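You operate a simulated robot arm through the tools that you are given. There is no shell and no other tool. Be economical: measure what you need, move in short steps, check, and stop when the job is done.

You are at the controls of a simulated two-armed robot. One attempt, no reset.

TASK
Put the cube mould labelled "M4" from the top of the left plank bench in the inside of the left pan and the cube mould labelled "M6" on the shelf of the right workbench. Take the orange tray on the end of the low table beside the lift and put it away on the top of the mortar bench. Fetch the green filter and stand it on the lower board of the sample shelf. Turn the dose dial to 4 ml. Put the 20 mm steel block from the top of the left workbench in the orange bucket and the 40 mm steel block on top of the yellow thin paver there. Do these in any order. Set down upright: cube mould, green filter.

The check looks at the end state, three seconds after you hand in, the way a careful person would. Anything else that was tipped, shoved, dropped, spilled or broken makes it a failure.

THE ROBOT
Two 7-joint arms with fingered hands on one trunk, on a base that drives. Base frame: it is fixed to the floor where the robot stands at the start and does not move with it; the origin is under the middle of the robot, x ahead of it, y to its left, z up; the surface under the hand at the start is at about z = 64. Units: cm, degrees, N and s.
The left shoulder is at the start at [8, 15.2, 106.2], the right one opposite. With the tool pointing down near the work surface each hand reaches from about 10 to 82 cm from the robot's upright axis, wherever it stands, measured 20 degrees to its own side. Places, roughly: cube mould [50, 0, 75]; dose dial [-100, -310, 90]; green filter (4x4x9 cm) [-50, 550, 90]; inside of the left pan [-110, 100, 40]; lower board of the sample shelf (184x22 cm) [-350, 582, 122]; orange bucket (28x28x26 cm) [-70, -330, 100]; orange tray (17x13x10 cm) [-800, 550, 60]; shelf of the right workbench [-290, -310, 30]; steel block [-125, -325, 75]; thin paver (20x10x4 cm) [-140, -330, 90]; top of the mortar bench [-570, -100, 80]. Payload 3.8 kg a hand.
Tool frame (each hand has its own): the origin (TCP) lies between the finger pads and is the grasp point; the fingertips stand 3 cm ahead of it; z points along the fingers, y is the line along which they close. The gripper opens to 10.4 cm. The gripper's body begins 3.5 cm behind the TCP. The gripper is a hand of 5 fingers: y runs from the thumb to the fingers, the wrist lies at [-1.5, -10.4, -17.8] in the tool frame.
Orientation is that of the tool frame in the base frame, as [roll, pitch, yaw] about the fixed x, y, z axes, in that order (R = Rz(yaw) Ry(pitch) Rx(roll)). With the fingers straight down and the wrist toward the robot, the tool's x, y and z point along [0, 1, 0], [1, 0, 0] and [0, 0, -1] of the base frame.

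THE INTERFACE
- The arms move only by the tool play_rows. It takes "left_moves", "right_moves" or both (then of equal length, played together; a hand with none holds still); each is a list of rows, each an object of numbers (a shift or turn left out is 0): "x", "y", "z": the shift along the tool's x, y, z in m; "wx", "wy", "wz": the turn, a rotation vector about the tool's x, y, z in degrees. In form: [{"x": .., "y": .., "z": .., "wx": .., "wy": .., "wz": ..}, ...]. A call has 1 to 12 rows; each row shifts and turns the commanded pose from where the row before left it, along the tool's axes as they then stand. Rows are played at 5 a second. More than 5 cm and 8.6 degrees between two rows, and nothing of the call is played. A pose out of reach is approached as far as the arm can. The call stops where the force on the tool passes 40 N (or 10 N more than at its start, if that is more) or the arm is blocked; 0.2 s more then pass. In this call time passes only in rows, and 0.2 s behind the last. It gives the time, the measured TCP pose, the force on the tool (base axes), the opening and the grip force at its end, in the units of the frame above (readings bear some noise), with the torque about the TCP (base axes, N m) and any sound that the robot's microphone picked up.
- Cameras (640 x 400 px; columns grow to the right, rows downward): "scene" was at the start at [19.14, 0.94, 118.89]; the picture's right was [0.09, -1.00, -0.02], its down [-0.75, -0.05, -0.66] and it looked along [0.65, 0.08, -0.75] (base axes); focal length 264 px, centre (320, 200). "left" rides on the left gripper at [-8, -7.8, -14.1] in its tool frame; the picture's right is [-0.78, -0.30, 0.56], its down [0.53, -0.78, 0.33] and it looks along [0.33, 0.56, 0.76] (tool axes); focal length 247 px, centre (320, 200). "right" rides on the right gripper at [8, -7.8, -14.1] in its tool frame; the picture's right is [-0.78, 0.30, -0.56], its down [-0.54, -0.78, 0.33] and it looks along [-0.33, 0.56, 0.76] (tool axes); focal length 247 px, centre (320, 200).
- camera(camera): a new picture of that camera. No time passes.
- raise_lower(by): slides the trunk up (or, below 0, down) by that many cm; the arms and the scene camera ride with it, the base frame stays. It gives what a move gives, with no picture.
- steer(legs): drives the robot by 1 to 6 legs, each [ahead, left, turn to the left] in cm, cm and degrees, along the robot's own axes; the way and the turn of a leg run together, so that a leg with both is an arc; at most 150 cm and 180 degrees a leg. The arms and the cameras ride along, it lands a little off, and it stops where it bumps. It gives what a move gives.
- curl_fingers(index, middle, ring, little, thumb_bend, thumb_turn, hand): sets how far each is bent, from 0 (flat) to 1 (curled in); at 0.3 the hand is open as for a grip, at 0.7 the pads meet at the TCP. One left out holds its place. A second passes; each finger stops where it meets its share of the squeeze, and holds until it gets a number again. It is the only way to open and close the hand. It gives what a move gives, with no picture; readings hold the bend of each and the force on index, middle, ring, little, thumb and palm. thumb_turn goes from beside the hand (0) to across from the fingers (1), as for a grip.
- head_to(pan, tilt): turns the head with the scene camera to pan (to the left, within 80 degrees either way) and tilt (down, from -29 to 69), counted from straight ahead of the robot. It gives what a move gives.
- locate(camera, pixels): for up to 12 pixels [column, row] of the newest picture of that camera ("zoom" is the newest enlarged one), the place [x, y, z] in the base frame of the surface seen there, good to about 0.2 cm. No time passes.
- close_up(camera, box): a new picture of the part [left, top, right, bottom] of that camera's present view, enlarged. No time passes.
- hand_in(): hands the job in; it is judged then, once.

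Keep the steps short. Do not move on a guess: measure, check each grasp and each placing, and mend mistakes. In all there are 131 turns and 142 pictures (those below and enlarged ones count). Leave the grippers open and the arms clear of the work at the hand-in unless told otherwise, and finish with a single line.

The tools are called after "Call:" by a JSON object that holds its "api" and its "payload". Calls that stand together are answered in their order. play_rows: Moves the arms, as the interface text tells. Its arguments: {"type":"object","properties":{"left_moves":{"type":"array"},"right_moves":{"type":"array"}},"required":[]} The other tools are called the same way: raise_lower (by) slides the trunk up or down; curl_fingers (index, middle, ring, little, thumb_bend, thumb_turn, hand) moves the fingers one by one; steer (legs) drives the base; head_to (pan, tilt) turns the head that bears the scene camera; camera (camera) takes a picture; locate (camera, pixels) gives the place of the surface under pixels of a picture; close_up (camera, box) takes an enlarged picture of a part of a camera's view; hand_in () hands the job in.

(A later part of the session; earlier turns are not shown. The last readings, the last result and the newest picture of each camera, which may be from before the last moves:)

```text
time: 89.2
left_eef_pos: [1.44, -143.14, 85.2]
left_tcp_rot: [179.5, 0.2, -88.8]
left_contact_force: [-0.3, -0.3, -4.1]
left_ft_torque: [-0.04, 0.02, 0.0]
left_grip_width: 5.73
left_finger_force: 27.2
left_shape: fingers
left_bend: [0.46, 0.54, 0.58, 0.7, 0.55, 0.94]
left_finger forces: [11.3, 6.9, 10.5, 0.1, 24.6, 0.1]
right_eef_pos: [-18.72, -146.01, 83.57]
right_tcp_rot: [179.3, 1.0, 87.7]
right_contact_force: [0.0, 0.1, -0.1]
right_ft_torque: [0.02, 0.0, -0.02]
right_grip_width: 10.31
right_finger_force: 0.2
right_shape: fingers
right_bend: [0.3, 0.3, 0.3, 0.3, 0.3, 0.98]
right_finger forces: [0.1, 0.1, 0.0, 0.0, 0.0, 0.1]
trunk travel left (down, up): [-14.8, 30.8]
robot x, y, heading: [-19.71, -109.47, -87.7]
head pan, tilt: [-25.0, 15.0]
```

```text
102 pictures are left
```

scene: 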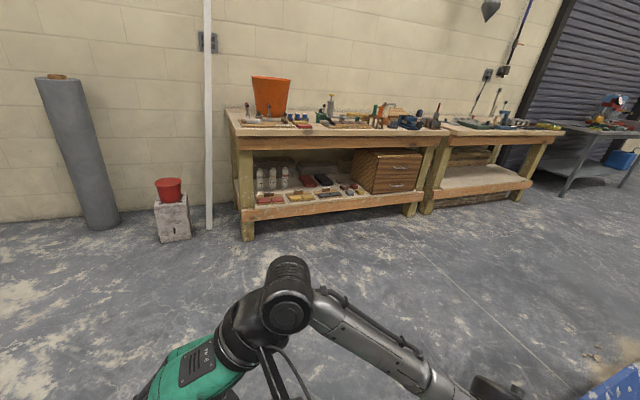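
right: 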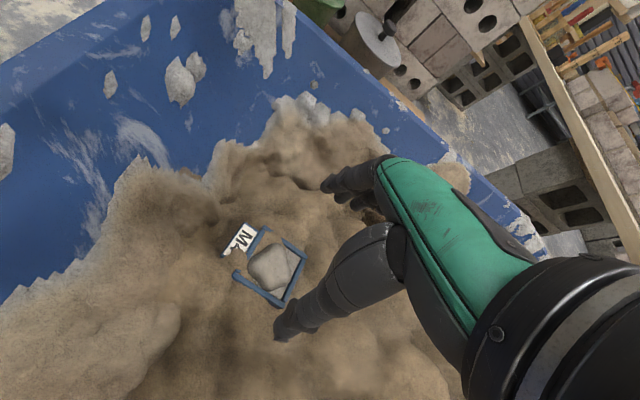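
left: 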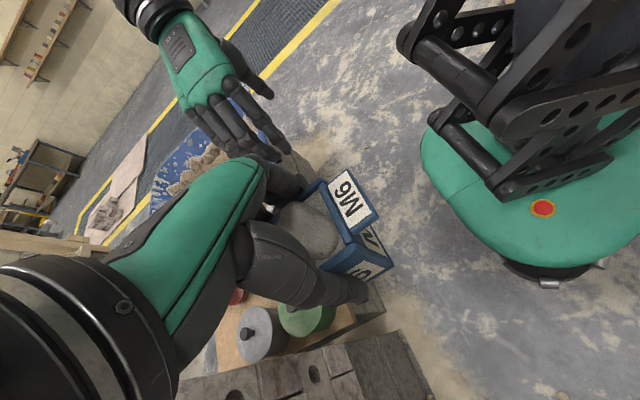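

Blocked, probably the left elbow at the post. I look to the left.

Call:
{"api": "head_to", "payload": {"pan": 75, "tilt": 25}}

Call:
{"api": "camera", "payload": {"camera": "scene"}}

Call:
{"api": "head_to", "payload": {"pan": -75, "tilt": 25}}

Call:
{"api": "camera", "payload": {"camera": "scene"}}

```text
time: 91.0
left_eef_pos: [1.43, -143.12, 85.01]
left_tcp_rot: [179.6, 0.2, -88.7]
left_contact_force: [-0.7, 0.2, -3.3]
left_ft_torque: [-0.03, 0.0, 0.02]
left_grip_width: 5.71
left_finger_force: 26.3
left_shape: fingers
left_bend: [0.46, 0.54, 0.58, 0.7, 0.55, 0.94]
left_finger forces: [11.3, 7.1, 10.4, 0.1, 24.6, 0.0]
right_eef_pos: [-18.91, -146.16, 83.55]
right_tcp_rot: [179.2, 1.1, 87.6]
right_contact_force: [-0.8, 0.1, 0.1]
right_ft_torque: [0.01, 0.01, -0.04]
right_grip_width: 10.31
right_finger_force: 0.0
right_shape: fingers
right_bend: [0.3, 0.3, 0.3, 0.3, 0.3, 0.98]
right_finger forces: [0.1, 0.0, 0.0, 0.0, 0.0, 0.0]
trunk travel left (down, up): [-14.8, 30.8]
robot x, y, heading: [-19.87, -109.78, -87.5]
head pan, tilt: [75.0, 25.0]
```

```text
101 pictures are left
```

scene: 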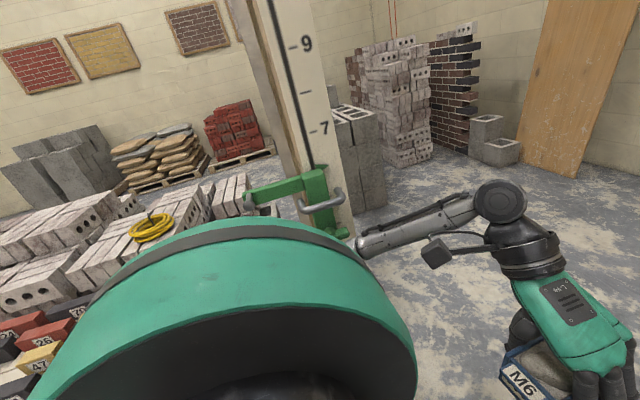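

```text
time: 93.3
left_eef_pos: [1.47, -143.06, 85.05]
left_tcp_rot: [179.4, 0.1, -88.8]
left_contact_force: [-0.6, 0.3, -4.0]
left_ft_torque: [-0.05, 0.04, 0.03]
left_grip_width: 5.73
left_finger_force: 26.5
left_shape: fingers
left_bend: [0.46, 0.54, 0.58, 0.7, 0.55, 0.94]
left_finger forces: [11.4, 6.8, 10.6, 0.0, 24.6, 0.1]
right_eef_pos: [-18.79, -145.94, 83.67]
right_tcp_rot: [179.3, 1.1, 87.6]
right_contact_force: [-0.1, 0.0, -0.1]
right_ft_torque: [0.01, -0.01, 0.0]
right_grip_width: 10.28
right_finger_force: 0.0
right_shape: fingers
right_bend: [0.3, 0.3, 0.3, 0.3, 0.3, 0.98]
right_finger forces: [0.0, 0.1, 0.0, 0.0, 0.1, 0.0]
trunk travel left (down, up): [-14.8, 30.8]
robot x, y, heading: [-19.97, -110.06, -87.3]
head pan, tilt: [-75.0, 25.0]
```

```text
100 pictures are left
```

scene: 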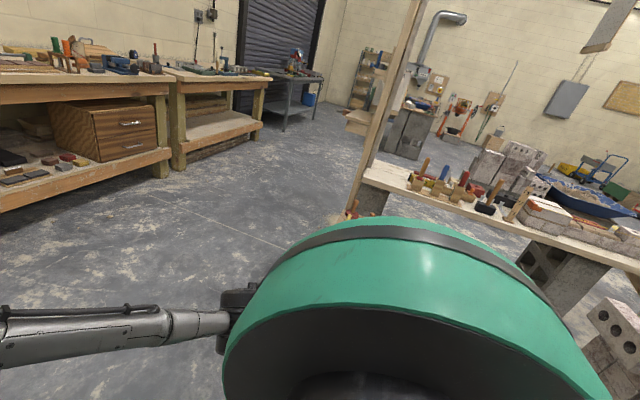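

The left elbow met the green clamp. I back off, shift right 9 cm and pass.

Call:
{"api": "steer", "payload": {"legs": [[-14, 0, 0], [0, 0, -3], [0, -9, 0]]}}

Call:
{"api": "steer", "payload": {"legs": [[70, 0, 0]]}}

Call:
{"api": "head_to", "payload": {"pan": 75, "tilt": 25}}

Call:
{"api": "camera", "payload": {"camera": "scene"}}

```text
time: 95.8
left_eef_pos: [-10.09, -130.86, 84.49]
left_tcp_rot: [179.6, 1.0, -92.2]
left_contact_force: [-1.0, 0.2, -3.0]
left_ft_torque: [-0.01, -0.02, 0.01]
left_grip_width: 5.68
left_finger_force: 26.6
left_shape: fingers
left_bend: [0.46, 0.54, 0.58, 0.7, 0.55, 0.94]
left_finger forces: [11.3, 6.9, 10.5, 0.0, 24.6, 0.0]
right_eef_pos: [-30.49, -132.52, 83.15]
right_tcp_rot: [179.4, 0.2, 84.2]
right_contact_force: [-0.1, 0.6, 0.5]
right_ft_torque: [-0.01, -0.03, 0.0]
right_grip_width: 10.29
right_finger_force: 0.1
right_shape: fingers
right_bend: [0.3, 0.3, 0.3, 0.3, 0.3, 0.98]
right_finger forces: [0.0, 0.0, 0.0, 0.0, 0.0, 0.0]
trunk travel left (down, up): [-14.8, 30.8]
robot x, y, heading: [-29.26, -94.88, -90.9]
head pan, tilt: [-75.0, 25.0]
```

```text
time: 99.5
left_eef_pos: [-11.55, -198.75, 84.52]
left_tcp_rot: [179.4, 1.0, -92.5]
left_contact_force: [-0.3, 0.4, -3.4]
left_ft_torque: [-0.01, 0.01, 0.01]
left_grip_width: 5.7
left_finger_force: 26.6
left_shape: fingers
left_bend: [0.46, 0.54, 0.58, 0.7, 0.55, 0.94]
left_finger forces: [11.3, 6.9, 10.4, 0.0, 24.6, 0.1]
right_eef_pos: [-31.93, -200.21, 83.07]
right_tcp_rot: [179.5, 0.2, 83.9]
right_contact_force: [0.5, 0.6, 0.4]
right_ft_torque: [0.0, 0.0, -0.03]
right_grip_width: 10.26
right_finger_force: 0.1
right_shape: fingers
right_bend: [0.3, 0.3, 0.3, 0.3, 0.3, 0.98]
right_finger forces: [0.0, 0.1, 0.0, 0.1, 0.0, 0.0]
trunk travel left (down, up): [-14.8, 30.8]
robot x, y, heading: [-30.98, -162.73, -91.1]
head pan, tilt: [-75.0, 25.0]
```

```text
time: 101.9
left_eef_pos: [-11.41, -198.63, 84.56]
left_tcp_rot: [179.3, 1.0, -92.4]
left_contact_force: [-0.3, 0.4, -3.2]
left_ft_torque: [-0.02, 0.0, -0.02]
left_grip_width: 5.7
left_finger_force: 26.9
left_shape: fingers
left_bend: [0.46, 0.54, 0.58, 0.7, 0.55, 0.94]
left_finger forces: [11.4, 7.0, 10.4, 0.0, 24.6, 0.1]
right_eef_pos: [-31.88, -200.2, 83.13]
right_tcp_rot: [179.5, 0.1, 84.0]
right_contact_force: [0.1, 0.4, -0.9]
right_ft_torque: [0.0, 0.0, 0.01]
right_grip_width: 10.32
right_finger_force: 0.1
right_shape: fingers
right_bend: [0.3, 0.3, 0.3, 0.3, 0.3, 0.98]
right_finger forces: [0.0, 0.0, 0.0, 0.0, 0.1, 0.1]
trunk travel left (down, up): [-14.8, 30.8]
robot x, y, heading: [-31.11, -162.78, -91.4]
head pan, tilt: [75.0, 25.0]
```

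```text
99 pictures are left
```

scene: 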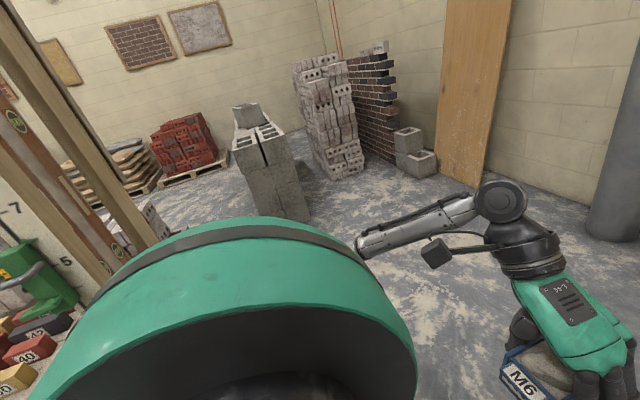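

Past the clamp. I go ahead 38 cm, then strafe right toward the right workbench in two legs.

Call:
{"api": "steer", "payload": {"legs": [[38, 0, 1], [0, -130, 0]]}}

Call:
{"api": "head_to", "payload": {"pan": -60, "tilt": 25}}

Call:
{"api": "camera", "payload": {"camera": "scene"}}

```text
time: 110.5
left_eef_pos: [-140.89, -238.04, 84.56]
left_tcp_rot: [179.4, 1.0, -89.6]
left_contact_force: [-0.1, -0.7, -4.2]
left_ft_torque: [-0.04, 0.03, -0.02]
left_grip_width: 5.73
left_finger_force: 25.5
left_shape: fingers
left_bend: [0.46, 0.54, 0.58, 0.7, 0.55, 0.94]
left_finger forces: [11.4, 6.9, 10.4, 0.2, 24.5, 0.0]
right_eef_pos: [-161.15, -240.63, 83.06]
right_tcp_rot: [179.4, 0.2, 86.6]
right_contact_force: [1.0, 0.8, 0.1]
right_ft_torque: [0.01, -0.02, 0.02]
right_grip_width: 10.31
right_finger_force: 0.0
right_shape: fingers
right_bend: [0.3, 0.3, 0.3, 0.3, 0.3, 0.98]
right_finger forces: [0.0, 0.0, 0.0, 0.1, 0.1, 0.0]
trunk travel left (down, up): [-14.8, 30.8]
robot x, y, heading: [-161.84, -203.55, -88.6]
head pan, tilt: [75.0, 25.0]
```

```text
time: 112.6
left_eef_pos: [-140.88, -238.11, 84.39]
left_tcp_rot: [179.4, 1.0, -89.6]
left_contact_force: [0.5, -0.1, -3.3]
left_ft_torque: [-0.04, 0.03, 0.04]
left_grip_width: 5.74
left_finger_force: 26.8
left_shape: fingers
left_bend: [0.46, 0.54, 0.58, 0.7, 0.55, 0.94]
left_finger forces: [11.3, 6.8, 10.3, 0.0, 24.7, 0.1]
right_eef_pos: [-161.19, -240.57, 83.02]
right_tcp_rot: [179.5, 0.2, 86.7]
right_contact_force: [-0.6, 0.1, 1.3]
right_ft_torque: [0.03, 0.03, 0.02]
right_grip_width: 10.3
right_finger_force: 0.1
right_shape: fingers
right_bend: [0.3, 0.3, 0.3, 0.3, 0.3, 0.98]
right_finger forces: [0.1, 0.1, 0.0, 0.0, 0.0, 0.0]
trunk travel left (down, up): [-14.8, 30.8]
robot x, y, heading: [-162.0, -203.27, -88.6]
head pan, tilt: [-60.0, 25.0]
```

```text
98 pictures are left
```

scene: 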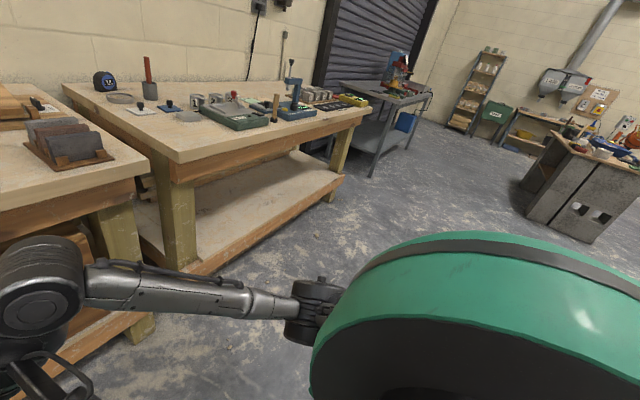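

The shelf below the right workbench is clear. I strafe 115 cm more and view it squarely.

Call:
{"api": "steer", "payload": {"legs": [[0, -115, -1.4]]}}

Call:
{"api": "head_to", "payload": {"pan": 0, "tilt": 35}}

Call:
{"api": "camera", "payload": {"camera": "scene"}}

```text
time: 118.3
left_eef_pos: [-251.75, -241.4, 84.51]
left_tcp_rot: [179.4, 1.0, -89.2]
left_contact_force: [0.4, 1.4, -3.2]
left_ft_torque: [-0.02, 0.03, 0.03]
left_grip_width: 5.72
left_finger_force: 26.1
left_shape: fingers
left_bend: [0.46, 0.54, 0.58, 0.7, 0.55, 0.94]
left_finger forces: [11.3, 6.9, 10.3, 0.0, 24.6, 0.0]
right_eef_pos: [-272.14, -244.1, 83.05]
right_tcp_rot: [179.5, 0.3, 87.1]
right_contact_force: [-0.7, -0.1, -0.2]
right_ft_torque: [-0.04, 0.0, 0.03]
right_grip_width: 10.27
right_finger_force: 0.1
right_shape: fingers
right_bend: [0.3, 0.3, 0.3, 0.3, 0.3, 0.98]
right_finger forces: [0.1, 0.1, 0.0, 0.0, 0.0, 0.1]
trunk travel left (down, up): [-14.8, 30.8]
robot x, y, heading: [-273.16, -206.47, -88.0]
head pan, tilt: [-60.0, 25.0]
```

```text
time: 119.6
left_eef_pos: [-251.71, -241.39, 84.58]
left_tcp_rot: [179.4, 1.1, -89.2]
left_contact_force: [0.0, -0.1, -3.3]
left_ft_torque: [-0.03, 0.0, 0.0]
left_grip_width: 5.72
left_finger_force: 26.1
left_shape: fingers
left_bend: [0.46, 0.54, 0.58, 0.7, 0.55, 0.94]
left_finger forces: [11.4, 6.9, 10.3, 0.1, 24.4, 0.0]
right_eef_pos: [-271.98, -243.96, 83.14]
right_tcp_rot: [179.5, 0.2, 87.2]
right_contact_force: [0.3, -0.3, 0.2]
right_ft_torque: [0.03, -0.06, -0.03]
right_grip_width: 10.29
right_finger_force: 0.1
right_shape: fingers
right_bend: [0.3, 0.3, 0.3, 0.3, 0.3, 0.98]
right_finger forces: [0.0, 0.1, 0.0, 0.1, 0.0, 0.0]
trunk travel left (down, up): [-14.8, 30.8]
robot x, y, heading: [-273.24, -206.84, -88.1]
head pan, tilt: [0.0, 35.0]
```

```text
97 pictures are left
```

scene: 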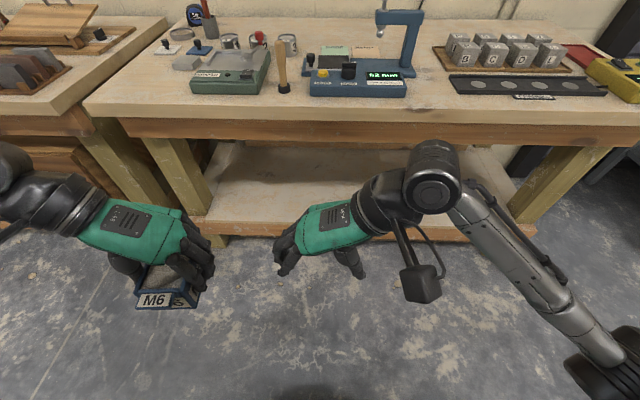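

Call:
{"api": "locate", "payload": {"camera": "scene", "pixels": [[205, 218], [225, 215], [260, 215], [300, 200], [260, 190], [250, 232], [300, 135], [300, 110], [180, 180], [165, 140], [300, 150], [470, 200]]}}

Call:
{"api": "close_up", "payload": {"camera": "scene", "box": [80, 0, 640, 120]}}

```text
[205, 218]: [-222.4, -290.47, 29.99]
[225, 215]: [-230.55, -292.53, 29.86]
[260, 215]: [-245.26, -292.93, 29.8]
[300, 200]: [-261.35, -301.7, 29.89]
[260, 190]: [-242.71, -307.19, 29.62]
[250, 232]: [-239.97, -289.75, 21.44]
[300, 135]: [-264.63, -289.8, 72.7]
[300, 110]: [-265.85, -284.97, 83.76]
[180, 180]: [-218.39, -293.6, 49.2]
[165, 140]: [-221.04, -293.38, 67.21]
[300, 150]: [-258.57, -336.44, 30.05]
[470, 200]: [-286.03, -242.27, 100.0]
```

```text
1.14 times, centred on (360, 60) of scene
```

zoom: 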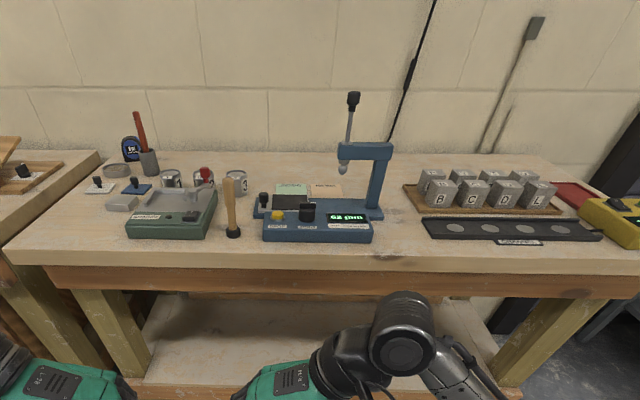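

Shelf top z = 30, front edge y ≈ −290; table overhang edge y ≈ −285. I'll turn the left hand so its wrist faces me, moving the right hand away first.

Call:
{"api": "play_rows", "payload": {"right_moves": [{"y": -0.04}, {"y": -0.04}, {"y": -0.04}, {"y": -0.03}]}}

Call:
{"api": "play_rows", "payload": {"left_moves": [{"wz": -8.3}, {"wz": -8.3}, {"wz": -8.3}, {"wz": -8.3}, {"wz": -8.3}, {"wz": -8.3}, {"wz": -8.3}, {"wz": -8.3}, {"wz": -8.3}, {"wz": -8.3}, {"wz": -8.2}]}}

Call:
{"api": "raise_lower", "payload": {"by": -14}}

```text
time: 120.6
left_eef_pos: [-251.8, -241.36, 84.58]
left_tcp_rot: [179.4, 1.0, -89.3]
left_contact_force: [-0.2, -0.9, -3.9]
left_ft_torque: [0.01, -0.01, 0.02]
left_grip_width: 5.69
left_finger_force: 26.3
left_shape: fingers
left_bend: [0.46, 0.54, 0.58, 0.7, 0.55, 0.94]
left_finger forces: [11.3, 6.8, 10.2, 0.1, 24.5, 0.0]
right_eef_pos: [-287.14, -243.34, 82.97]
right_tcp_rot: [179.4, 0.3, 87.1]
right_contact_force: [0.8, 0.4, 0.4]
right_ft_torque: [0.03, -0.03, -0.01]
right_grip_width: 10.3
right_finger_force: 0.1
right_shape: fingers
right_bend: [0.3, 0.3, 0.3, 0.3, 0.3, 0.98]
right_finger forces: [0.0, 0.0, 0.0, 0.0, 0.1, 0.1]
trunk travel left (down, up): [-14.8, 30.8]
robot x, y, heading: [-273.06, -206.63, -87.9]
head pan, tilt: [0.0, 35.0]
```

```text
time: 123.0
left_eef_pos: [-249.67, -248.7, 83.1]
left_tcp_rot: [-178.9, 0.6, 2.0]
left_contact_force: [-0.1, 0.6, -3.7]
left_ft_torque: [0.04, -0.02, 0.01]
left_grip_width: 5.68
left_finger_force: 26.4
left_shape: fingers
left_bend: [0.46, 0.54, 0.58, 0.7, 0.55, 0.94]
left_finger forces: [11.4, 6.7, 9.9, 0.1, 24.1, 0.0]
left hand out of reach, approached as far as the arm can: row 5, 6, 7, 8, 9, 10, 11
right_eef_pos: [-287.03, -243.38, 82.9]
right_tcp_rot: [179.5, 0.2, 87.0]
right_contact_force: [0.0, -0.2, 0.0]
right_ft_torque: [0.0, -0.04, -0.01]
right_grip_width: 10.31
right_finger_force: 0.0
right_shape: fingers
right_bend: [0.3, 0.3, 0.3, 0.3, 0.3, 0.98]
right_finger forces: [0.0, 0.1, 0.1, 0.0, 0.0, 0.0]
trunk travel left (down, up): [-14.8, 30.8]
robot x, y, heading: [-272.92, -206.74, -88.1]
head pan, tilt: [0.0, 35.0]
```

```text
time: 124.7
left_eef_pos: [-249.71, -248.18, 56.92]
left_tcp_rot: [-163.5, 0.6, 2.1]
left_contact_force: [0.0, -0.2, -3.3]
left_ft_torque: [-0.06, -0.03, -0.03]
left_grip_width: 5.69
left_finger_force: 25.7
left_shape: fingers
left_bend: [0.46, 0.54, 0.58, 0.7, 0.55, 0.94]
left_finger forces: [11.7, 6.8, 10.0, 0.0, 23.8, 0.1]
right_eef_pos: [-287.01, -243.43, 64.19]
right_tcp_rot: [-179.9, -7.0, 87.1]
right_contact_force: [-0.5, 0.0, 0.5]
right_ft_torque: [-0.01, -0.01, 0.0]
right_grip_width: 10.29
right_finger_force: 0.1
right_shape: fingers
right_bend: [0.3, 0.3, 0.3, 0.3, 0.3, 0.98]
right_finger forces: [0.0, 0.0, 0.0, 0.0, 0.0, 0.0]
trunk travel left (down, up): [-0.8, 44.8]
robot x, y, heading: [-273.04, -206.66, -88.4]
head pan, tilt: [0.0, 35.0]
```

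Both hands tilted while lowering, which is unexpected. I look before doing anything.

Call:
{"api": "camera", "payload": {"camera": "scene"}}

Call:
{"api": "camera", "payload": {"camera": "left"}}

Call:
{"api": "play_rows", "payload": {"left_moves": [{}, {}, {}], "right_moves": [{}, {}, {}]}}

```text
95 pictures are left
```

scene: 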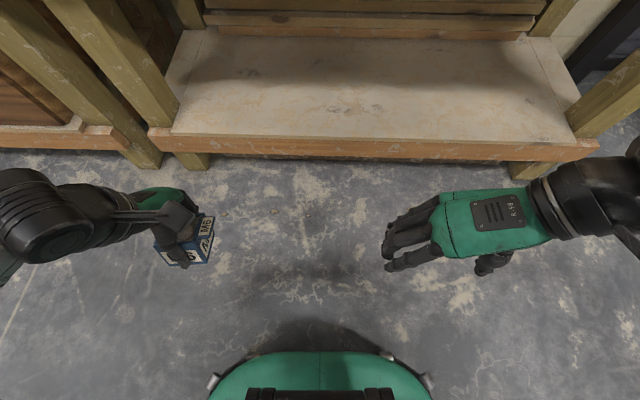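

```text
94 pictures are left
```

left: 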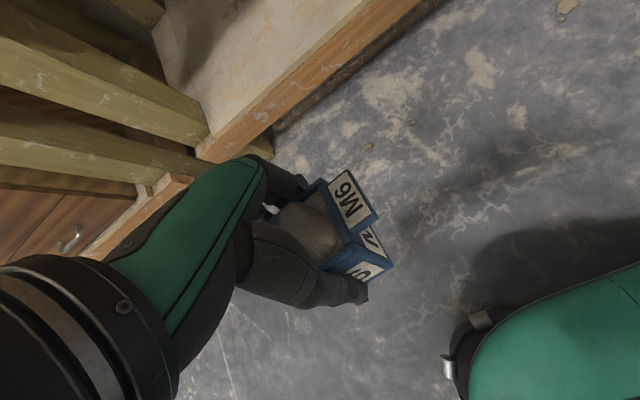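

```text
time: 125.5
left_eef_pos: [-249.65, -248.08, 56.88]
left_tcp_rot: [-163.4, 0.5, 2.1]
left_contact_force: [0.9, 0.0, -3.3]
left_ft_torque: [0.01, -0.01, -0.01]
left_grip_width: 5.71
left_finger_force: 26.4
left_shape: fingers
left_bend: [0.46, 0.54, 0.58, 0.7, 0.55, 0.94]
left_finger forces: [11.7, 6.8, 10.0, 0.0, 23.7, 0.1]
right_eef_pos: [-286.95, -243.55, 64.08]
right_tcp_rot: [-179.9, -7.0, 87.0]
right_contact_force: [-0.2, 0.4, -0.3]
right_ft_torque: [0.02, -0.02, 0.03]
right_grip_width: 10.3
right_finger_force: 0.1
right_shape: fingers
right_bend: [0.3, 0.3, 0.3, 0.3, 0.3, 0.98]
right_finger forces: [0.1, 0.0, 0.0, 0.1, 0.1, 0.0]
trunk travel left (down, up): [-0.8, 44.8]
robot x, y, heading: [-273.05, -206.67, -88.2]
head pan, tilt: [0.0, 35.0]
```

The whole trunk seems to lean forward. I raise it back and see whether it levels.

Call:
{"api": "raise_lower", "payload": {"by": 6}}

Call:
{"api": "camera", "payload": {"camera": "scene"}}

```text
time: 126.5
left_eef_pos: [-249.7, -248.26, 62.71]
left_tcp_rot: [-163.3, 0.6, 2.1]
left_contact_force: [0.8, 0.6, -4.0]
left_ft_torque: [0.0, 0.0, 0.0]
left_grip_width: 5.68
left_finger_force: 26.1
left_shape: fingers
left_bend: [0.46, 0.54, 0.58, 0.7, 0.55, 0.94]
left_finger forces: [11.7, 6.9, 10.0, 0.0, 23.8, 0.1]
right_eef_pos: [-287.05, -243.61, 70.03]
right_tcp_rot: [-179.8, -7.1, 87.1]
right_contact_force: [0.4, -1.4, 0.2]
right_ft_torque: [-0.01, 0.0, -0.03]
right_grip_width: 10.3
right_finger_force: 0.1
right_shape: fingers
right_bend: [0.3, 0.3, 0.3, 0.3, 0.3, 0.98]
right_finger forces: [0.0, 0.0, 0.0, 0.0, 0.1, 0.0]
trunk travel left (down, up): [-6.8, 38.8]
robot x, y, heading: [-273.39, -206.94, -88.1]
head pan, tilt: [0.0, 35.0]
```

```text
93 pictures are left
```

scene: 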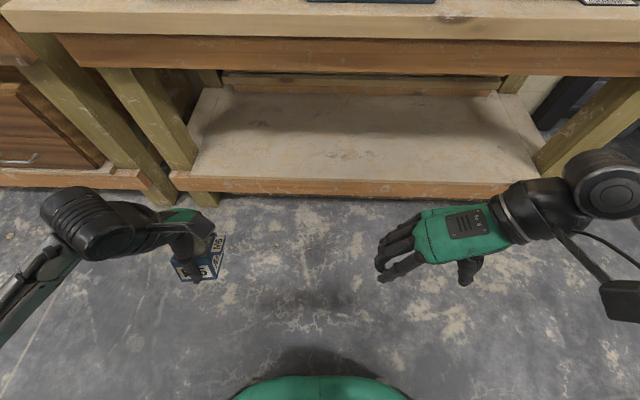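

Call:
{"api": "locate", "payload": {"camera": "scene", "pixels": [[320, 20], [320, 60], [320, 140], [320, 200], [320, 280], [320, 340], [100, 280], [540, 300]]}}

Call:
{"api": "play_rows", "payload": {"left_moves": [{"wx": -4}], "right_moves": [{"wx": 0.5}]}}

```text
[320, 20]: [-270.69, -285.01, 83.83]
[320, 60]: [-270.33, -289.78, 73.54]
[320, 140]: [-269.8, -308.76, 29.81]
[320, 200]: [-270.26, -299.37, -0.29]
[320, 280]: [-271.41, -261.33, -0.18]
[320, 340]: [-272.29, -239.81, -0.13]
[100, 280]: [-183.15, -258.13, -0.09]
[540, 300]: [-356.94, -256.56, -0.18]
```

```text
time: 126.9
left_eef_pos: [-249.76, -248.17, 62.89]
left_tcp_rot: [-167.4, 0.5, 2.0]
left_contact_force: [0.0, 0.6, -4.4]
left_ft_torque: [-0.02, -0.03, 0.02]
left_grip_width: 5.68
left_finger_force: 25.6
left_shape: fingers
left_bend: [0.46, 0.54, 0.58, 0.7, 0.55, 0.94]
left_finger forces: [11.6, 6.7, 9.9, 0.0, 23.8, 0.1]
right_eef_pos: [-287.01, -243.51, 70.06]
right_tcp_rot: [-179.4, -7.0, 87.0]
right_contact_force: [-0.3, 0.2, 0.1]
right_ft_torque: [0.01, 0.01, -0.02]
right_grip_width: 10.32
right_finger_force: 0.2
right_shape: fingers
right_bend: [0.3, 0.3, 0.3, 0.3, 0.3, 0.98]
right_finger forces: [0.0, 0.0, 0.0, 0.0, 0.0, 0.0]
trunk travel left (down, up): [-6.8, 38.8]
robot x, y, heading: [-273.22, -206.9, -88.2]
head pan, tilt: [0.0, 35.0]
```

The trunk leans about 7–8°. I raise to the original height to see whether the lean leaves.

Call:
{"api": "raise_lower", "payload": {"by": 8}}

Call:
{"api": "steer", "payload": {"legs": [[-4, 0, 0]]}}

Call:
{"api": "camera", "payload": {"camera": "scene"}}

```text
time: 128.1
left_eef_pos: [-249.81, -248.12, 70.65]
left_tcp_rot: [-167.2, 0.5, 2.0]
left_contact_force: [0.5, 0.2, -4.2]
left_ft_torque: [0.0, -0.02, 0.0]
left_grip_width: 5.69
left_finger_force: 25.9
left_shape: fingers
left_bend: [0.46, 0.54, 0.58, 0.7, 0.55, 0.94]
left_finger forces: [11.6, 6.8, 9.9, 0.0, 23.8, 0.1]
right_eef_pos: [-286.98, -243.58, 77.88]
right_tcp_rot: [-179.4, -7.2, 87.0]
right_contact_force: [0.6, -0.1, 0.0]
right_ft_torque: [0.04, -0.01, 0.0]
right_grip_width: 10.33
right_finger_force: 0.0
right_shape: fingers
right_bend: [0.3, 0.3, 0.3, 0.3, 0.3, 0.98]
right_finger forces: [0.0, 0.1, 0.1, 0.0, 0.0, 0.0]
trunk travel left (down, up): [-14.8, 30.8]
robot x, y, heading: [-273.21, -206.36, -87.9]
head pan, tilt: [0.0, 35.0]
```

```text
time: 128.9
left_eef_pos: [-249.85, -244.11, 70.82]
left_tcp_rot: [-167.6, 0.6, 2.2]
left_contact_force: [0.0, 0.0, -2.5]
left_ft_torque: [-0.03, -0.04, -0.06]
left_grip_width: 5.72
left_finger_force: 26.2
left_shape: fingers
left_bend: [0.46, 0.54, 0.58, 0.7, 0.55, 0.94]
left_finger forces: [11.6, 6.7, 9.9, 0.0, 23.8, 0.0]
right_eef_pos: [-287.13, -239.55, 78.12]
right_tcp_rot: [-179.3, -7.0, 87.2]
right_contact_force: [0.6, 0.2, 0.3]
right_ft_torque: [-0.05, -0.02, -0.02]
right_grip_width: 10.27
right_finger_force: 0.1
right_shape: fingers
right_bend: [0.3, 0.3, 0.3, 0.3, 0.3, 0.98]
right_finger forces: [0.0, 0.0, 0.0, 0.0, 0.0, 0.0]
trunk travel left (down, up): [-14.8, 30.8]
robot x, y, heading: [-272.85, -202.74, -87.8]
head pan, tilt: [0.0, 35.0]
```

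```text
92 pictures are left
```

scene: 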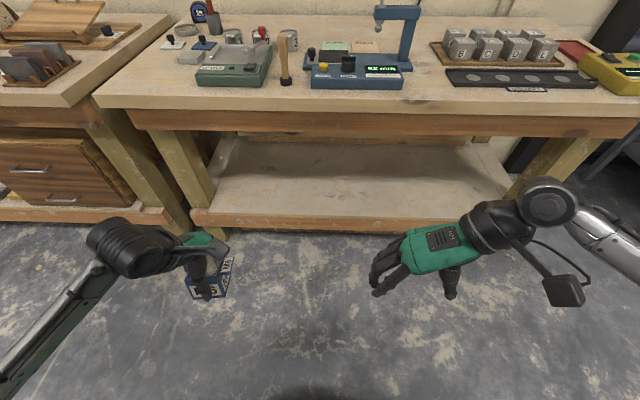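

The view is level again but the hands stay tilted. I level the left hand while extending it forward (it was cramped close to the body), keeping clear of the bench.

Call:
{"api": "play_rows", "payload": {"left_moves": [{"y": 0.03, "wx": -3}, {"y": 0.03, "wx": -3}, {"y": 0.03, "wx": -3}, {"y": 0.02, "wx": -3.4}, {}]}}

Call:
{"api": "raise_lower", "payload": {"by": -4}}

Call:
{"api": "camera", "payload": {"camera": "scene"}}

```text
time: 130.1
left_eef_pos: [-249.29, -255.07, 69.39]
left_tcp_rot: [-179.7, 0.6, 2.1]
left_contact_force: [0.2, 0.0, -3.6]
left_ft_torque: [-0.02, -0.03, 0.01]
left_grip_width: 5.72
left_finger_force: 26.1
left_shape: fingers
left_bend: [0.46, 0.54, 0.58, 0.7, 0.55, 0.94]
left_finger forces: [11.6, 6.5, 9.6, 0.1, 24.1, 0.0]
right_eef_pos: [-287.16, -239.56, 78.09]
right_tcp_rot: [-179.3, -7.1, 87.0]
right_contact_force: [0.4, -0.6, -0.1]
right_ft_torque: [0.03, 0.01, -0.01]
right_grip_width: 10.31
right_finger_force: 0.1
right_shape: fingers
right_bend: [0.3, 0.3, 0.3, 0.3, 0.3, 0.98]
right_finger forces: [0.0, 0.1, 0.0, 0.0, 0.1, 0.0]
trunk travel left (down, up): [-14.8, 30.8]
robot x, y, heading: [-272.81, -202.79, -88.2]
head pan, tilt: [0.0, 35.0]
```

```text
time: 131.0
left_eef_pos: [-249.47, -255.04, 65.29]
left_tcp_rot: [180.0, 0.5, 2.2]
left_contact_force: [-0.7, -0.6, -3.5]
left_ft_torque: [-0.01, 0.02, -0.02]
left_grip_width: 5.7
left_finger_force: 25.9
left_shape: fingers
left_bend: [0.46, 0.54, 0.58, 0.7, 0.55, 0.94]
left_finger forces: [11.5, 6.5, 9.7, 0.0, 24.1, 0.0]
right_eef_pos: [-287.17, -239.55, 74.1]
right_tcp_rot: [-179.4, -6.9, 87.1]
right_contact_force: [-0.3, -0.6, 0.7]
right_ft_torque: [-0.02, 0.0, -0.05]
right_grip_width: 10.3
right_finger_force: 0.1
right_shape: fingers
right_bend: [0.3, 0.3, 0.3, 0.3, 0.3, 0.98]
right_finger forces: [0.0, 0.0, 0.1, 0.1, 0.0, 0.0]
trunk travel left (down, up): [-10.8, 34.8]
robot x, y, heading: [-273.49, -202.9, -87.7]
head pan, tilt: [0.0, 35.0]
```

```text
91 pictures are left
```

scene: 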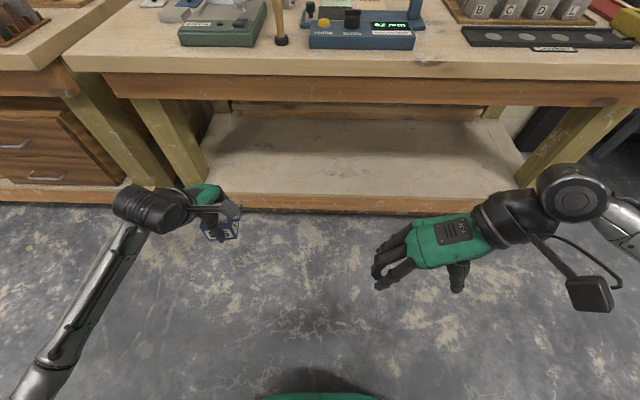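

Now both hands track the trunk exactly. I lower it further in steps and level the right hand off too.

Call:
{"api": "raise_lower", "payload": {"by": -5}}

Call:
{"api": "raise_lower", "payload": {"by": -5}}

Call:
{"api": "play_rows", "payload": {"left_moves": [{"z": 0.03}, {"z": 0.03}, {"z": 0.03}, {"z": 0.03}]}}

Call:
{"api": "camera", "payload": {"camera": "scene"}}

```text
time: 131.9
left_eef_pos: [-249.39, -255.05, 60.24]
left_tcp_rot: [-179.8, 0.5, 2.1]
left_contact_force: [-1.4, 0.7, -3.2]
left_ft_torque: [-0.03, 0.01, 0.01]
left_grip_width: 5.7
left_finger_force: 26.2
left_shape: fingers
left_bend: [0.46, 0.54, 0.58, 0.7, 0.55, 0.94]
left_finger forces: [11.5, 6.5, 9.8, 0.0, 24.2, 0.1]
right_eef_pos: [-287.1, -239.52, 69.28]
right_tcp_rot: [-179.4, -6.9, 87.2]
right_contact_force: [0.2, -0.2, -0.1]
right_ft_torque: [-0.03, -0.01, 0.01]
right_grip_width: 10.34
right_finger_force: 0.1
right_shape: fingers
right_bend: [0.3, 0.3, 0.3, 0.3, 0.3, 0.98]
right_finger forces: [0.0, 0.0, 0.0, 0.0, 0.0, 0.0]
trunk travel left (down, up): [-5.8, 39.8]
robot x, y, heading: [-273.14, -202.93, -87.9]
head pan, tilt: [0.0, 35.0]
```

```text
time: 132.8
left_eef_pos: [-249.29, -254.98, 55.34]
left_tcp_rot: [-179.9, 0.5, 2.2]
left_contact_force: [1.3, -0.1, -3.4]
left_ft_torque: [-0.03, -0.01, 0.0]
left_grip_width: 5.69
left_finger_force: 25.8
left_shape: fingers
left_bend: [0.46, 0.54, 0.58, 0.7, 0.55, 0.94]
left_finger forces: [11.5, 6.4, 9.9, 0.0, 24.1, 0.0]
right_eef_pos: [-287.01, -239.57, 64.18]
right_tcp_rot: [-179.5, -6.9, 87.1]
right_contact_force: [1.4, 0.3, 0.1]
right_ft_torque: [-0.05, -0.01, -0.01]
right_grip_width: 10.3
right_finger_force: 0.0
right_shape: fingers
right_bend: [0.3, 0.3, 0.3, 0.3, 0.3, 0.98]
right_finger forces: [0.0, 0.1, 0.0, 0.0, 0.0, 0.1]
trunk travel left (down, up): [-0.8, 44.8]
robot x, y, heading: [-273.29, -202.82, -87.9]
head pan, tilt: [0.0, 35.0]
```

```text
time: 133.8
left_eef_pos: [-249.54, -255.07, 43.15]
left_tcp_rot: [-179.8, 0.5, 2.2]
left_contact_force: [0.2, 0.9, -3.3]
left_ft_torque: [-0.03, 0.0, 0.0]
left_grip_width: 5.69
left_finger_force: 26.2
left_shape: fingers
left_bend: [0.46, 0.54, 0.58, 0.7, 0.55, 0.94]
left_finger forces: [11.6, 6.6, 9.7, 0.0, 24.1, 0.0]
right_eef_pos: [-287.15, -239.58, 64.09]
right_tcp_rot: [-179.4, -6.9, 87.1]
right_contact_force: [-0.1, -0.1, -0.5]
right_ft_torque: [0.0, -0.01, -0.02]
right_grip_width: 10.3
right_finger_force: 0.1
right_shape: fingers
right_bend: [0.3, 0.3, 0.3, 0.3, 0.3, 0.98]
right_finger forces: [0.0, 0.1, 0.0, 0.0, 0.0, 0.0]
trunk travel left (down, up): [-0.8, 44.8]
robot x, y, heading: [-272.96, -202.93, -88.1]
head pan, tilt: [0.0, 35.0]
```

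```text
90 pictures are left
```

scene: 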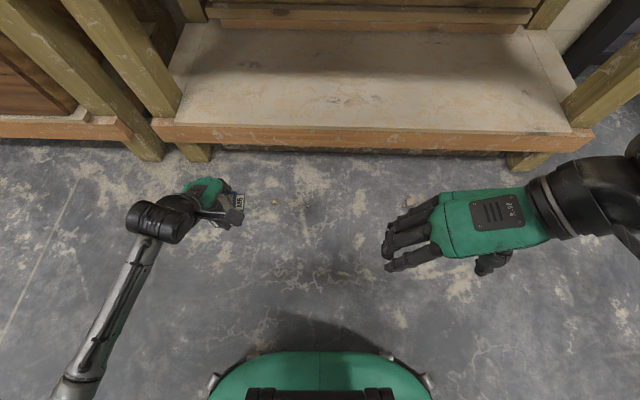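

I drive ahead 24 cm; the left hand will be at y ≈ −279, z 43, just short of the shelf, under the table edge.

Call:
{"api": "steer", "payload": {"legs": [[24, 0, 0]]}}

Call:
{"api": "play_rows", "payload": {"left_moves": [{"y": 0.03}, {"y": 0.03}, {"y": 0.03}]}}

Call:
{"api": "camera", "payload": {"camera": "left"}}

Call:
{"api": "camera", "payload": {"camera": "scene"}}

```text
time: 135.6
left_eef_pos: [-248.66, -279.0, 43.05]
left_tcp_rot: [-179.8, 0.5, 2.2]
left_contact_force: [-0.8, 0.1, -4.4]
left_ft_torque: [-0.01, -0.02, 0.01]
left_grip_width: 5.69
left_finger_force: 26.4
left_shape: fingers
left_bend: [0.46, 0.54, 0.58, 0.7, 0.55, 0.94]
left_finger forces: [11.6, 6.6, 9.7, 0.0, 24.0, 0.0]
right_eef_pos: [-286.33, -263.55, 64.03]
right_tcp_rot: [-179.5, -7.0, 87.0]
right_contact_force: [0.1, -0.1, 0.2]
right_ft_torque: [-0.01, 0.0, 0.02]
right_grip_width: 10.3
right_finger_force: 0.0
right_shape: fingers
right_bend: [0.3, 0.3, 0.3, 0.3, 0.3, 0.98]
right_finger forces: [0.1, 0.1, 0.1, 0.0, 0.1, 0.1]
trunk travel left (down, up): [-0.8, 44.8]
robot x, y, heading: [-272.33, -226.57, -88.2]
head pan, tilt: [0.0, 35.0]
```

```text
time: 136.4
left_eef_pos: [-248.32, -287.95, 43.1]
left_tcp_rot: [-179.7, 0.6, 2.1]
left_contact_force: [-0.4, -0.5, -3.5]
left_ft_torque: [-0.03, -0.01, 0.02]
left_grip_width: 5.68
left_finger_force: 25.8
left_shape: fingers
left_bend: [0.46, 0.54, 0.58, 0.7, 0.55, 0.94]
left_finger forces: [11.6, 6.6, 9.7, 0.1, 24.0, 0.1]
right_eef_pos: [-286.33, -263.57, 63.96]
right_tcp_rot: [-179.5, -7.1, 87.0]
right_contact_force: [-0.5, 0.9, 0.1]
right_ft_torque: [0.01, -0.01, 0.0]
right_grip_width: 10.29
right_finger_force: 0.1
right_shape: fingers
right_bend: [0.3, 0.3, 0.3, 0.3, 0.3, 0.98]
right_finger forces: [0.1, 0.0, 0.0, 0.0, 0.0, 0.0]
trunk travel left (down, up): [-0.8, 44.8]
robot x, y, heading: [-272.49, -226.75, -87.9]
head pan, tilt: [0.0, 35.0]
```

```text
89 pictures are left
```

left: 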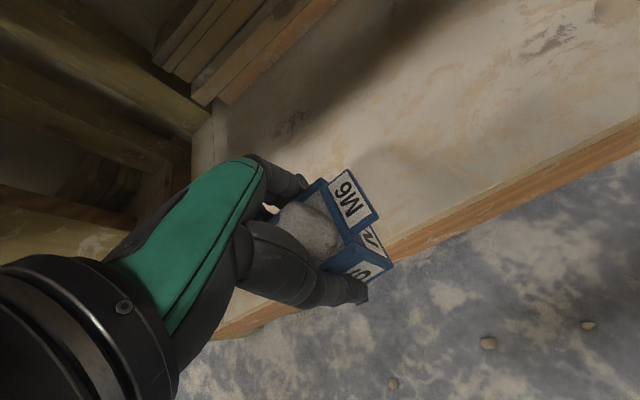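

```text
88 pictures are left
```

scene: 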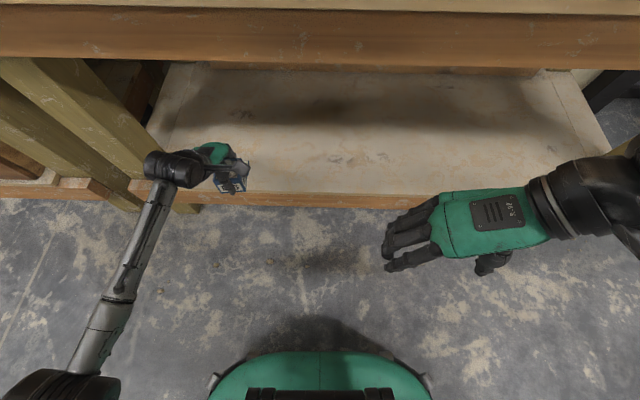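

I lower to z ≈ 36.3 (mould bottom ≈ 1.8 cm above the shelf), then go forward 9.5 cm.

Call:
{"api": "play_rows", "payload": {"left_moves": [{"z": 0.02}, {"z": 0.02}, {"z": 0.02}, {"z": 0.008}, {"y": 0.02}, {"y": 0.02}, {"y": 0.02}, {"y": 0.02}, {"y": 0.015}]}}

Call:
{"api": "camera", "payload": {"camera": "left"}}

```text
time: 138.4
left_eef_pos: [-248.19, -297.49, 36.39]
left_tcp_rot: [-179.7, 0.7, 2.1]
left_contact_force: [0.4, 0.5, -3.9]
left_ft_torque: [0.01, 0.0, 0.03]
left_grip_width: 5.7
left_finger_force: 25.9
left_shape: fingers
left_bend: [0.46, 0.54, 0.58, 0.7, 0.55, 0.94]
left_finger forces: [11.7, 6.5, 9.8, 0.0, 24.0, 0.0]
right_eef_pos: [-286.2, -263.45, 64.07]
right_tcp_rot: [-179.4, -7.0, 87.1]
right_contact_force: [-1.0, -0.1, 0.2]
right_ft_torque: [-0.03, -0.02, -0.02]
right_grip_width: 10.3
right_finger_force: 0.0
right_shape: fingers
right_bend: [0.3, 0.3, 0.3, 0.3, 0.3, 0.98]
right_finger forces: [0.1, 0.1, 0.1, 0.0, 0.1, 0.0]
trunk travel left (down, up): [-0.8, 44.8]
robot x, y, heading: [-272.28, -226.64, -88.3]
head pan, tilt: [0.0, 35.0]
```

```text
87 pictures are left
```

left: 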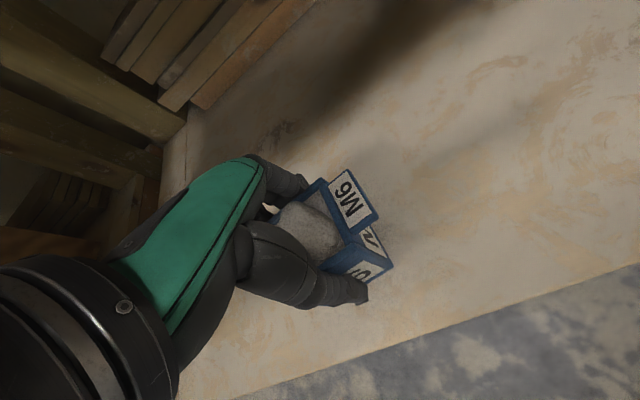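

Over the shelf fully. I lower in small steps to contact.

Call:
{"api": "play_rows", "payload": {"left_moves": [{"z": 0.006}, {"z": 0.004}, {"z": 0.003}, {"z": 0.003}]}}

```text
time: 139.4
left_eef_pos: [-248.18, -297.5, 34.58]
left_tcp_rot: [-179.7, 0.5, 2.1]
left_contact_force: [1.1, 0.4, -3.6]
left_ft_torque: [-0.03, -0.03, 0.01]
left_grip_width: 5.68
left_finger_force: 25.9
left_shape: fingers
left_bend: [0.46, 0.54, 0.58, 0.7, 0.55, 0.94]
left_finger forces: [11.7, 6.5, 9.7, 0.0, 23.8, 0.0]
right_eef_pos: [-286.28, -263.55, 63.98]
right_tcp_rot: [-179.4, -7.0, 87.0]
right_contact_force: [0.4, 0.0, 0.5]
right_ft_torque: [0.06, -0.01, 0.0]
right_grip_width: 10.3
right_finger_force: 0.0
right_shape: fingers
right_bend: [0.3, 0.3, 0.3, 0.3, 0.3, 0.98]
right_finger forces: [0.0, 0.0, 0.0, 0.1, 0.0, 0.0]
trunk travel left (down, up): [-0.8, 44.8]
robot x, y, heading: [-272.34, -226.57, -88.0]
head pan, tilt: [0.0, 35.0]
```

Call:
{"api": "play_rows", "payload": {"left_moves": [{"z": 0.002}, {"z": 0.002}]}}

```text
time: 140.0
left_eef_pos: [-248.18, -297.56, 34.34]
left_tcp_rot: [-179.9, 0.5, 2.2]
left_contact_force: [-0.8, -0.1, -0.6]
left_ft_torque: [-0.03, -0.1, -0.04]
left_grip_width: 5.71
left_finger_force: 26.4
left_shape: fingers
left_bend: [0.46, 0.54, 0.58, 0.7, 0.55, 0.94]
left_finger forces: [11.5, 6.4, 9.9, 0.0, 24.5, 0.0]
right_eef_pos: [-286.35, -263.53, 64.14]
right_tcp_rot: [-179.5, -7.0, 87.1]
right_contact_force: [0.1, 0.4, -0.6]
right_ft_torque: [0.02, 0.0, -0.01]
right_grip_width: 10.3
right_finger_force: 0.0
right_shape: fingers
right_bend: [0.3, 0.3, 0.3, 0.3, 0.3, 0.98]
right_finger forces: [0.0, 0.1, 0.1, 0.0, 0.0, 0.1]
trunk travel left (down, up): [-0.8, 44.8]
robot x, y, heading: [-272.61, -226.62, -88.0]
head pan, tilt: [0.0, 35.0]
```

Weight is now on the shelf. I open the left hand and rise carefully.

Call:
{"api": "curl_fingers", "payload": {"hand": "left", "index": 0.3, "middle": 0.3, "ring": 0.3, "little": 0.3, "thumb_bend": 0.3}}

Call:
{"api": "play_rows", "payload": {"left_moves": [{"z": -0.01}, {"z": -0.015}, {"z": -0.015}, {"z": -0.02}, {"z": -0.02}]}}

Call:
{"api": "camera", "payload": {"camera": "left"}}

```text
time: 141.0
left_eef_pos: [-248.21, -297.4, 34.37]
left_tcp_rot: [-179.8, 0.4, 2.0]
left_contact_force: [-0.8, -0.1, 0.2]
left_ft_torque: [0.01, 0.0, -0.01]
left_grip_width: 10.27
left_finger_force: 0.0
left_shape: fingers
left_bend: [0.3, 0.3, 0.3, 0.3, 0.3, 0.97]
left_finger forces: [0.0, 0.0, 0.1, 0.0, 0.1, 0.0]
right_eef_pos: [-286.38, -263.55, 64.12]
right_tcp_rot: [-179.6, -7.0, 87.1]
right_contact_force: [1.1, 0.2, 0.5]
right_ft_torque: [-0.01, -0.04, -0.04]
right_grip_width: 10.3
right_finger_force: 0.0
right_shape: fingers
right_bend: [0.3, 0.3, 0.3, 0.3, 0.3, 0.98]
right_finger forces: [0.0, 0.0, 0.1, 0.0, 0.1, 0.0]
trunk travel left (down, up): [-0.8, 44.8]
robot x, y, heading: [-272.47, -226.6, -87.8]
head pan, tilt: [0.0, 35.0]
```

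```text
time: 142.2
left_eef_pos: [-248.14, -297.49, 42.29]
left_tcp_rot: [-179.8, 0.5, 2.1]
left_contact_force: [-0.5, 0.5, 0.5]
left_ft_torque: [0.0, 0.02, -0.02]
left_grip_width: 10.27
left_finger_force: 0.2
left_shape: fingers
left_bend: [0.3, 0.3, 0.3, 0.3, 0.3, 0.97]
left_finger forces: [0.1, 0.0, 0.0, 0.0, 0.0, 0.0]
right_eef_pos: [-286.32, -263.53, 64.0]
right_tcp_rot: [-179.4, -7.0, 87.1]
right_contact_force: [0.2, 0.4, 0.7]
right_ft_torque: [0.03, -0.03, 0.0]
right_grip_width: 10.3
right_finger_force: 0.1
right_shape: fingers
right_bend: [0.3, 0.3, 0.3, 0.3, 0.3, 0.98]
right_finger forces: [0.0, 0.0, 0.0, 0.0, 0.0, 0.1]
trunk travel left (down, up): [-0.8, 44.8]
robot x, y, heading: [-272.08, -226.84, -88.1]
head pan, tilt: [0.0, 35.0]
```

```text
86 pictures are left
```

left: 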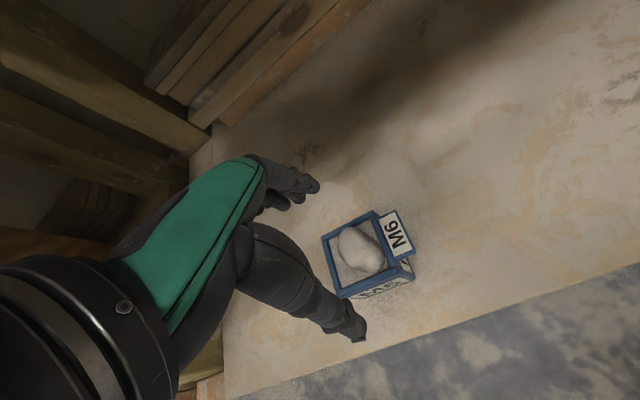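

M6 stands upright on the shelf. I withdraw, back off, raise, and go to the left workbench.

Call:
{"api": "play_rows", "payload": {"left_moves": [{"y": -0.04}, {"y": -0.04}, {"y": -0.04}, {"y": -0.04}, {"y": -0.03}]}}

Call:
{"api": "steer", "payload": {"legs": [[-22, 0, -2]]}}

Call:
{"api": "raise_lower", "payload": {"by": 14}}

Call:
{"api": "play_rows", "payload": {"left_moves": [{"z": -0.05}, {"z": -0.05}, {"z": -0.05}, {"z": -0.05}, {"z": -0.05}, {"z": -0.05}, {"z": -0.05}], "right_moves": [{"wy": 3.5}, {"wy": 3.5}, {"z": -0.05}, {"z": -0.03}, {}, {}, {}]}}

Call:
{"api": "steer", "payload": {"legs": [[0, 145, 0]]}}

Call:
{"api": "camera", "payload": {"camera": "scene"}}

```text
time: 143.4
left_eef_pos: [-248.88, -278.39, 42.28]
left_tcp_rot: [-179.9, 0.5, 2.1]
left_contact_force: [-0.5, -1.0, -0.2]
left_ft_torque: [-0.02, -0.01, -0.02]
left_grip_width: 10.3
left_finger_force: 0.1
left_shape: fingers
left_bend: [0.3, 0.3, 0.3, 0.3, 0.3, 0.97]
left_finger forces: [0.1, 0.0, 0.0, 0.1, 0.1, 0.1]
right_eef_pos: [-286.39, -263.51, 64.03]
right_tcp_rot: [-179.4, -7.0, 87.0]
right_contact_force: [0.8, -0.7, 1.1]
right_ft_torque: [0.0, 0.0, -0.02]
right_grip_width: 10.29
right_finger_force: 0.0
right_shape: fingers
right_bend: [0.3, 0.3, 0.3, 0.3, 0.3, 0.98]
right_finger forces: [0.0, 0.0, 0.0, 0.0, 0.0, 0.0]
trunk travel left (down, up): [-0.8, 44.8]
robot x, y, heading: [-272.25, -226.35, -88.0]
head pan, tilt: [0.0, 35.0]
```

```text
time: 145.1
left_eef_pos: [-251.13, -257.42, 42.37]
left_tcp_rot: [-180.0, 0.6, 0.1]
left_contact_force: [-1.0, 0.8, 0.8]
left_ft_torque: [0.0, 0.01, -0.03]
left_grip_width: 10.29
left_finger_force: 0.1
left_shape: fingers
left_bend: [0.3, 0.3, 0.3, 0.3, 0.3, 0.97]
left_finger forces: [0.1, 0.1, 0.0, 0.0, 0.1, 0.0]
right_eef_pos: [-288.0, -241.14, 64.17]
right_tcp_rot: [-179.3, -6.8, 85.0]
right_contact_force: [0.5, 0.4, 0.2]
right_ft_torque: [-0.01, -0.01, 0.0]
right_grip_width: 10.29
right_finger_force: 0.0
right_shape: fingers
right_bend: [0.3, 0.3, 0.3, 0.3, 0.3, 0.98]
right_finger forces: [0.0, 0.0, 0.0, 0.0, 0.0, 0.0]
trunk travel left (down, up): [-0.8, 44.8]
robot x, y, heading: [-272.55, -204.69, -90.0]
head pan, tilt: [0.0, 35.0]
```

```text
time: 146.7
left_eef_pos: [-250.98, -257.43, 56.21]
left_tcp_rot: [-179.8, 0.5, -0.1]
left_contact_force: [0.2, 0.1, -1.4]
left_ft_torque: [0.03, -0.01, 0.0]
left_grip_width: 10.3
left_finger_force: 0.1
left_shape: fingers
left_bend: [0.3, 0.3, 0.3, 0.3, 0.3, 0.97]
left_finger forces: [0.0, 0.0, 0.0, 0.0, 0.0, 0.0]
right_eef_pos: [-287.98, -241.21, 78.0]
right_tcp_rot: [-179.5, -7.1, 85.0]
right_contact_force: [-0.4, -0.1, -1.1]
right_ft_torque: [0.03, -0.02, -0.04]
right_grip_width: 10.31
right_finger_force: 0.1
right_shape: fingers
right_bend: [0.3, 0.3, 0.3, 0.3, 0.3, 0.98]
right_finger forces: [0.1, 0.0, 0.0, 0.0, 0.0, 0.0]
trunk travel left (down, up): [-14.8, 30.8]
robot x, y, heading: [-272.88, -204.7, -90.0]
head pan, tilt: [0.0, 35.0]
```

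```text
time: 148.3
left_eef_pos: [-250.68, -257.57, 91.06]
left_tcp_rot: [-179.8, 0.5, 0.0]
left_contact_force: [0.3, 0.7, 0.1]
left_ft_torque: [0.0, -0.01, -0.01]
left_grip_width: 10.26
left_finger_force: 0.0
left_shape: fingers
left_bend: [0.3, 0.3, 0.3, 0.3, 0.3, 0.97]
left_finger forces: [0.0, 0.0, 0.0, 0.0, 0.1, 0.0]
right_eef_pos: [-288.14, -243.05, 85.83]
right_tcp_rot: [-179.4, -13.9, 84.9]
right_contact_force: [0.5, 0.6, -0.3]
right_ft_torque: [0.01, -0.02, 0.01]
right_grip_width: 10.3
right_finger_force: 0.1
right_shape: fingers
right_bend: [0.3, 0.3, 0.3, 0.3, 0.3, 0.98]
right_finger forces: [0.1, 0.0, 0.1, 0.0, 0.1, 0.0]
trunk travel left (down, up): [-14.8, 30.8]
robot x, y, heading: [-272.66, -205.33, -90.3]
head pan, tilt: [0.0, 35.0]
```

```text
time: 155.6
left_eef_pos: [-104.76, -259.67, 91.04]
left_tcp_rot: [-179.9, 0.5, -1.0]
left_contact_force: [-0.5, 0.8, -0.2]
left_ft_torque: [0.0, -0.05, -0.03]
left_grip_width: 10.29
left_finger_force: 0.1
left_shape: fingers
left_bend: [0.3, 0.3, 0.3, 0.3, 0.3, 0.97]
left_finger forces: [0.1, 0.0, 0.0, 0.0, 0.0, 0.1]
right_eef_pos: [-142.0, -244.26, 85.77]
right_tcp_rot: [-179.3, -14.0, 83.9]
right_contact_force: [0.5, 0.2, -0.3]
right_ft_torque: [-0.03, -0.02, -0.03]
right_grip_width: 10.3
right_finger_force: 0.0
right_shape: fingers
right_bend: [0.3, 0.3, 0.3, 0.3, 0.3, 0.98]
right_finger forces: [0.0, 0.0, 0.1, 0.0, 0.0, 0.0]
trunk travel left (down, up): [-14.8, 30.8]
robot x, y, heading: [-126.0, -206.51, -91.0]
head pan, tilt: [0.0, 35.0]
```

```text
85 pictures are left
```

scene: 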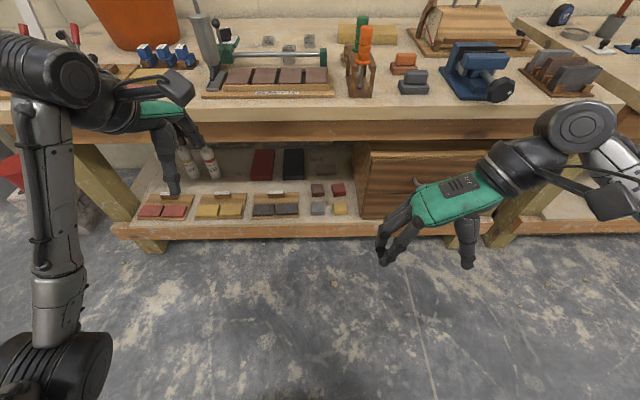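

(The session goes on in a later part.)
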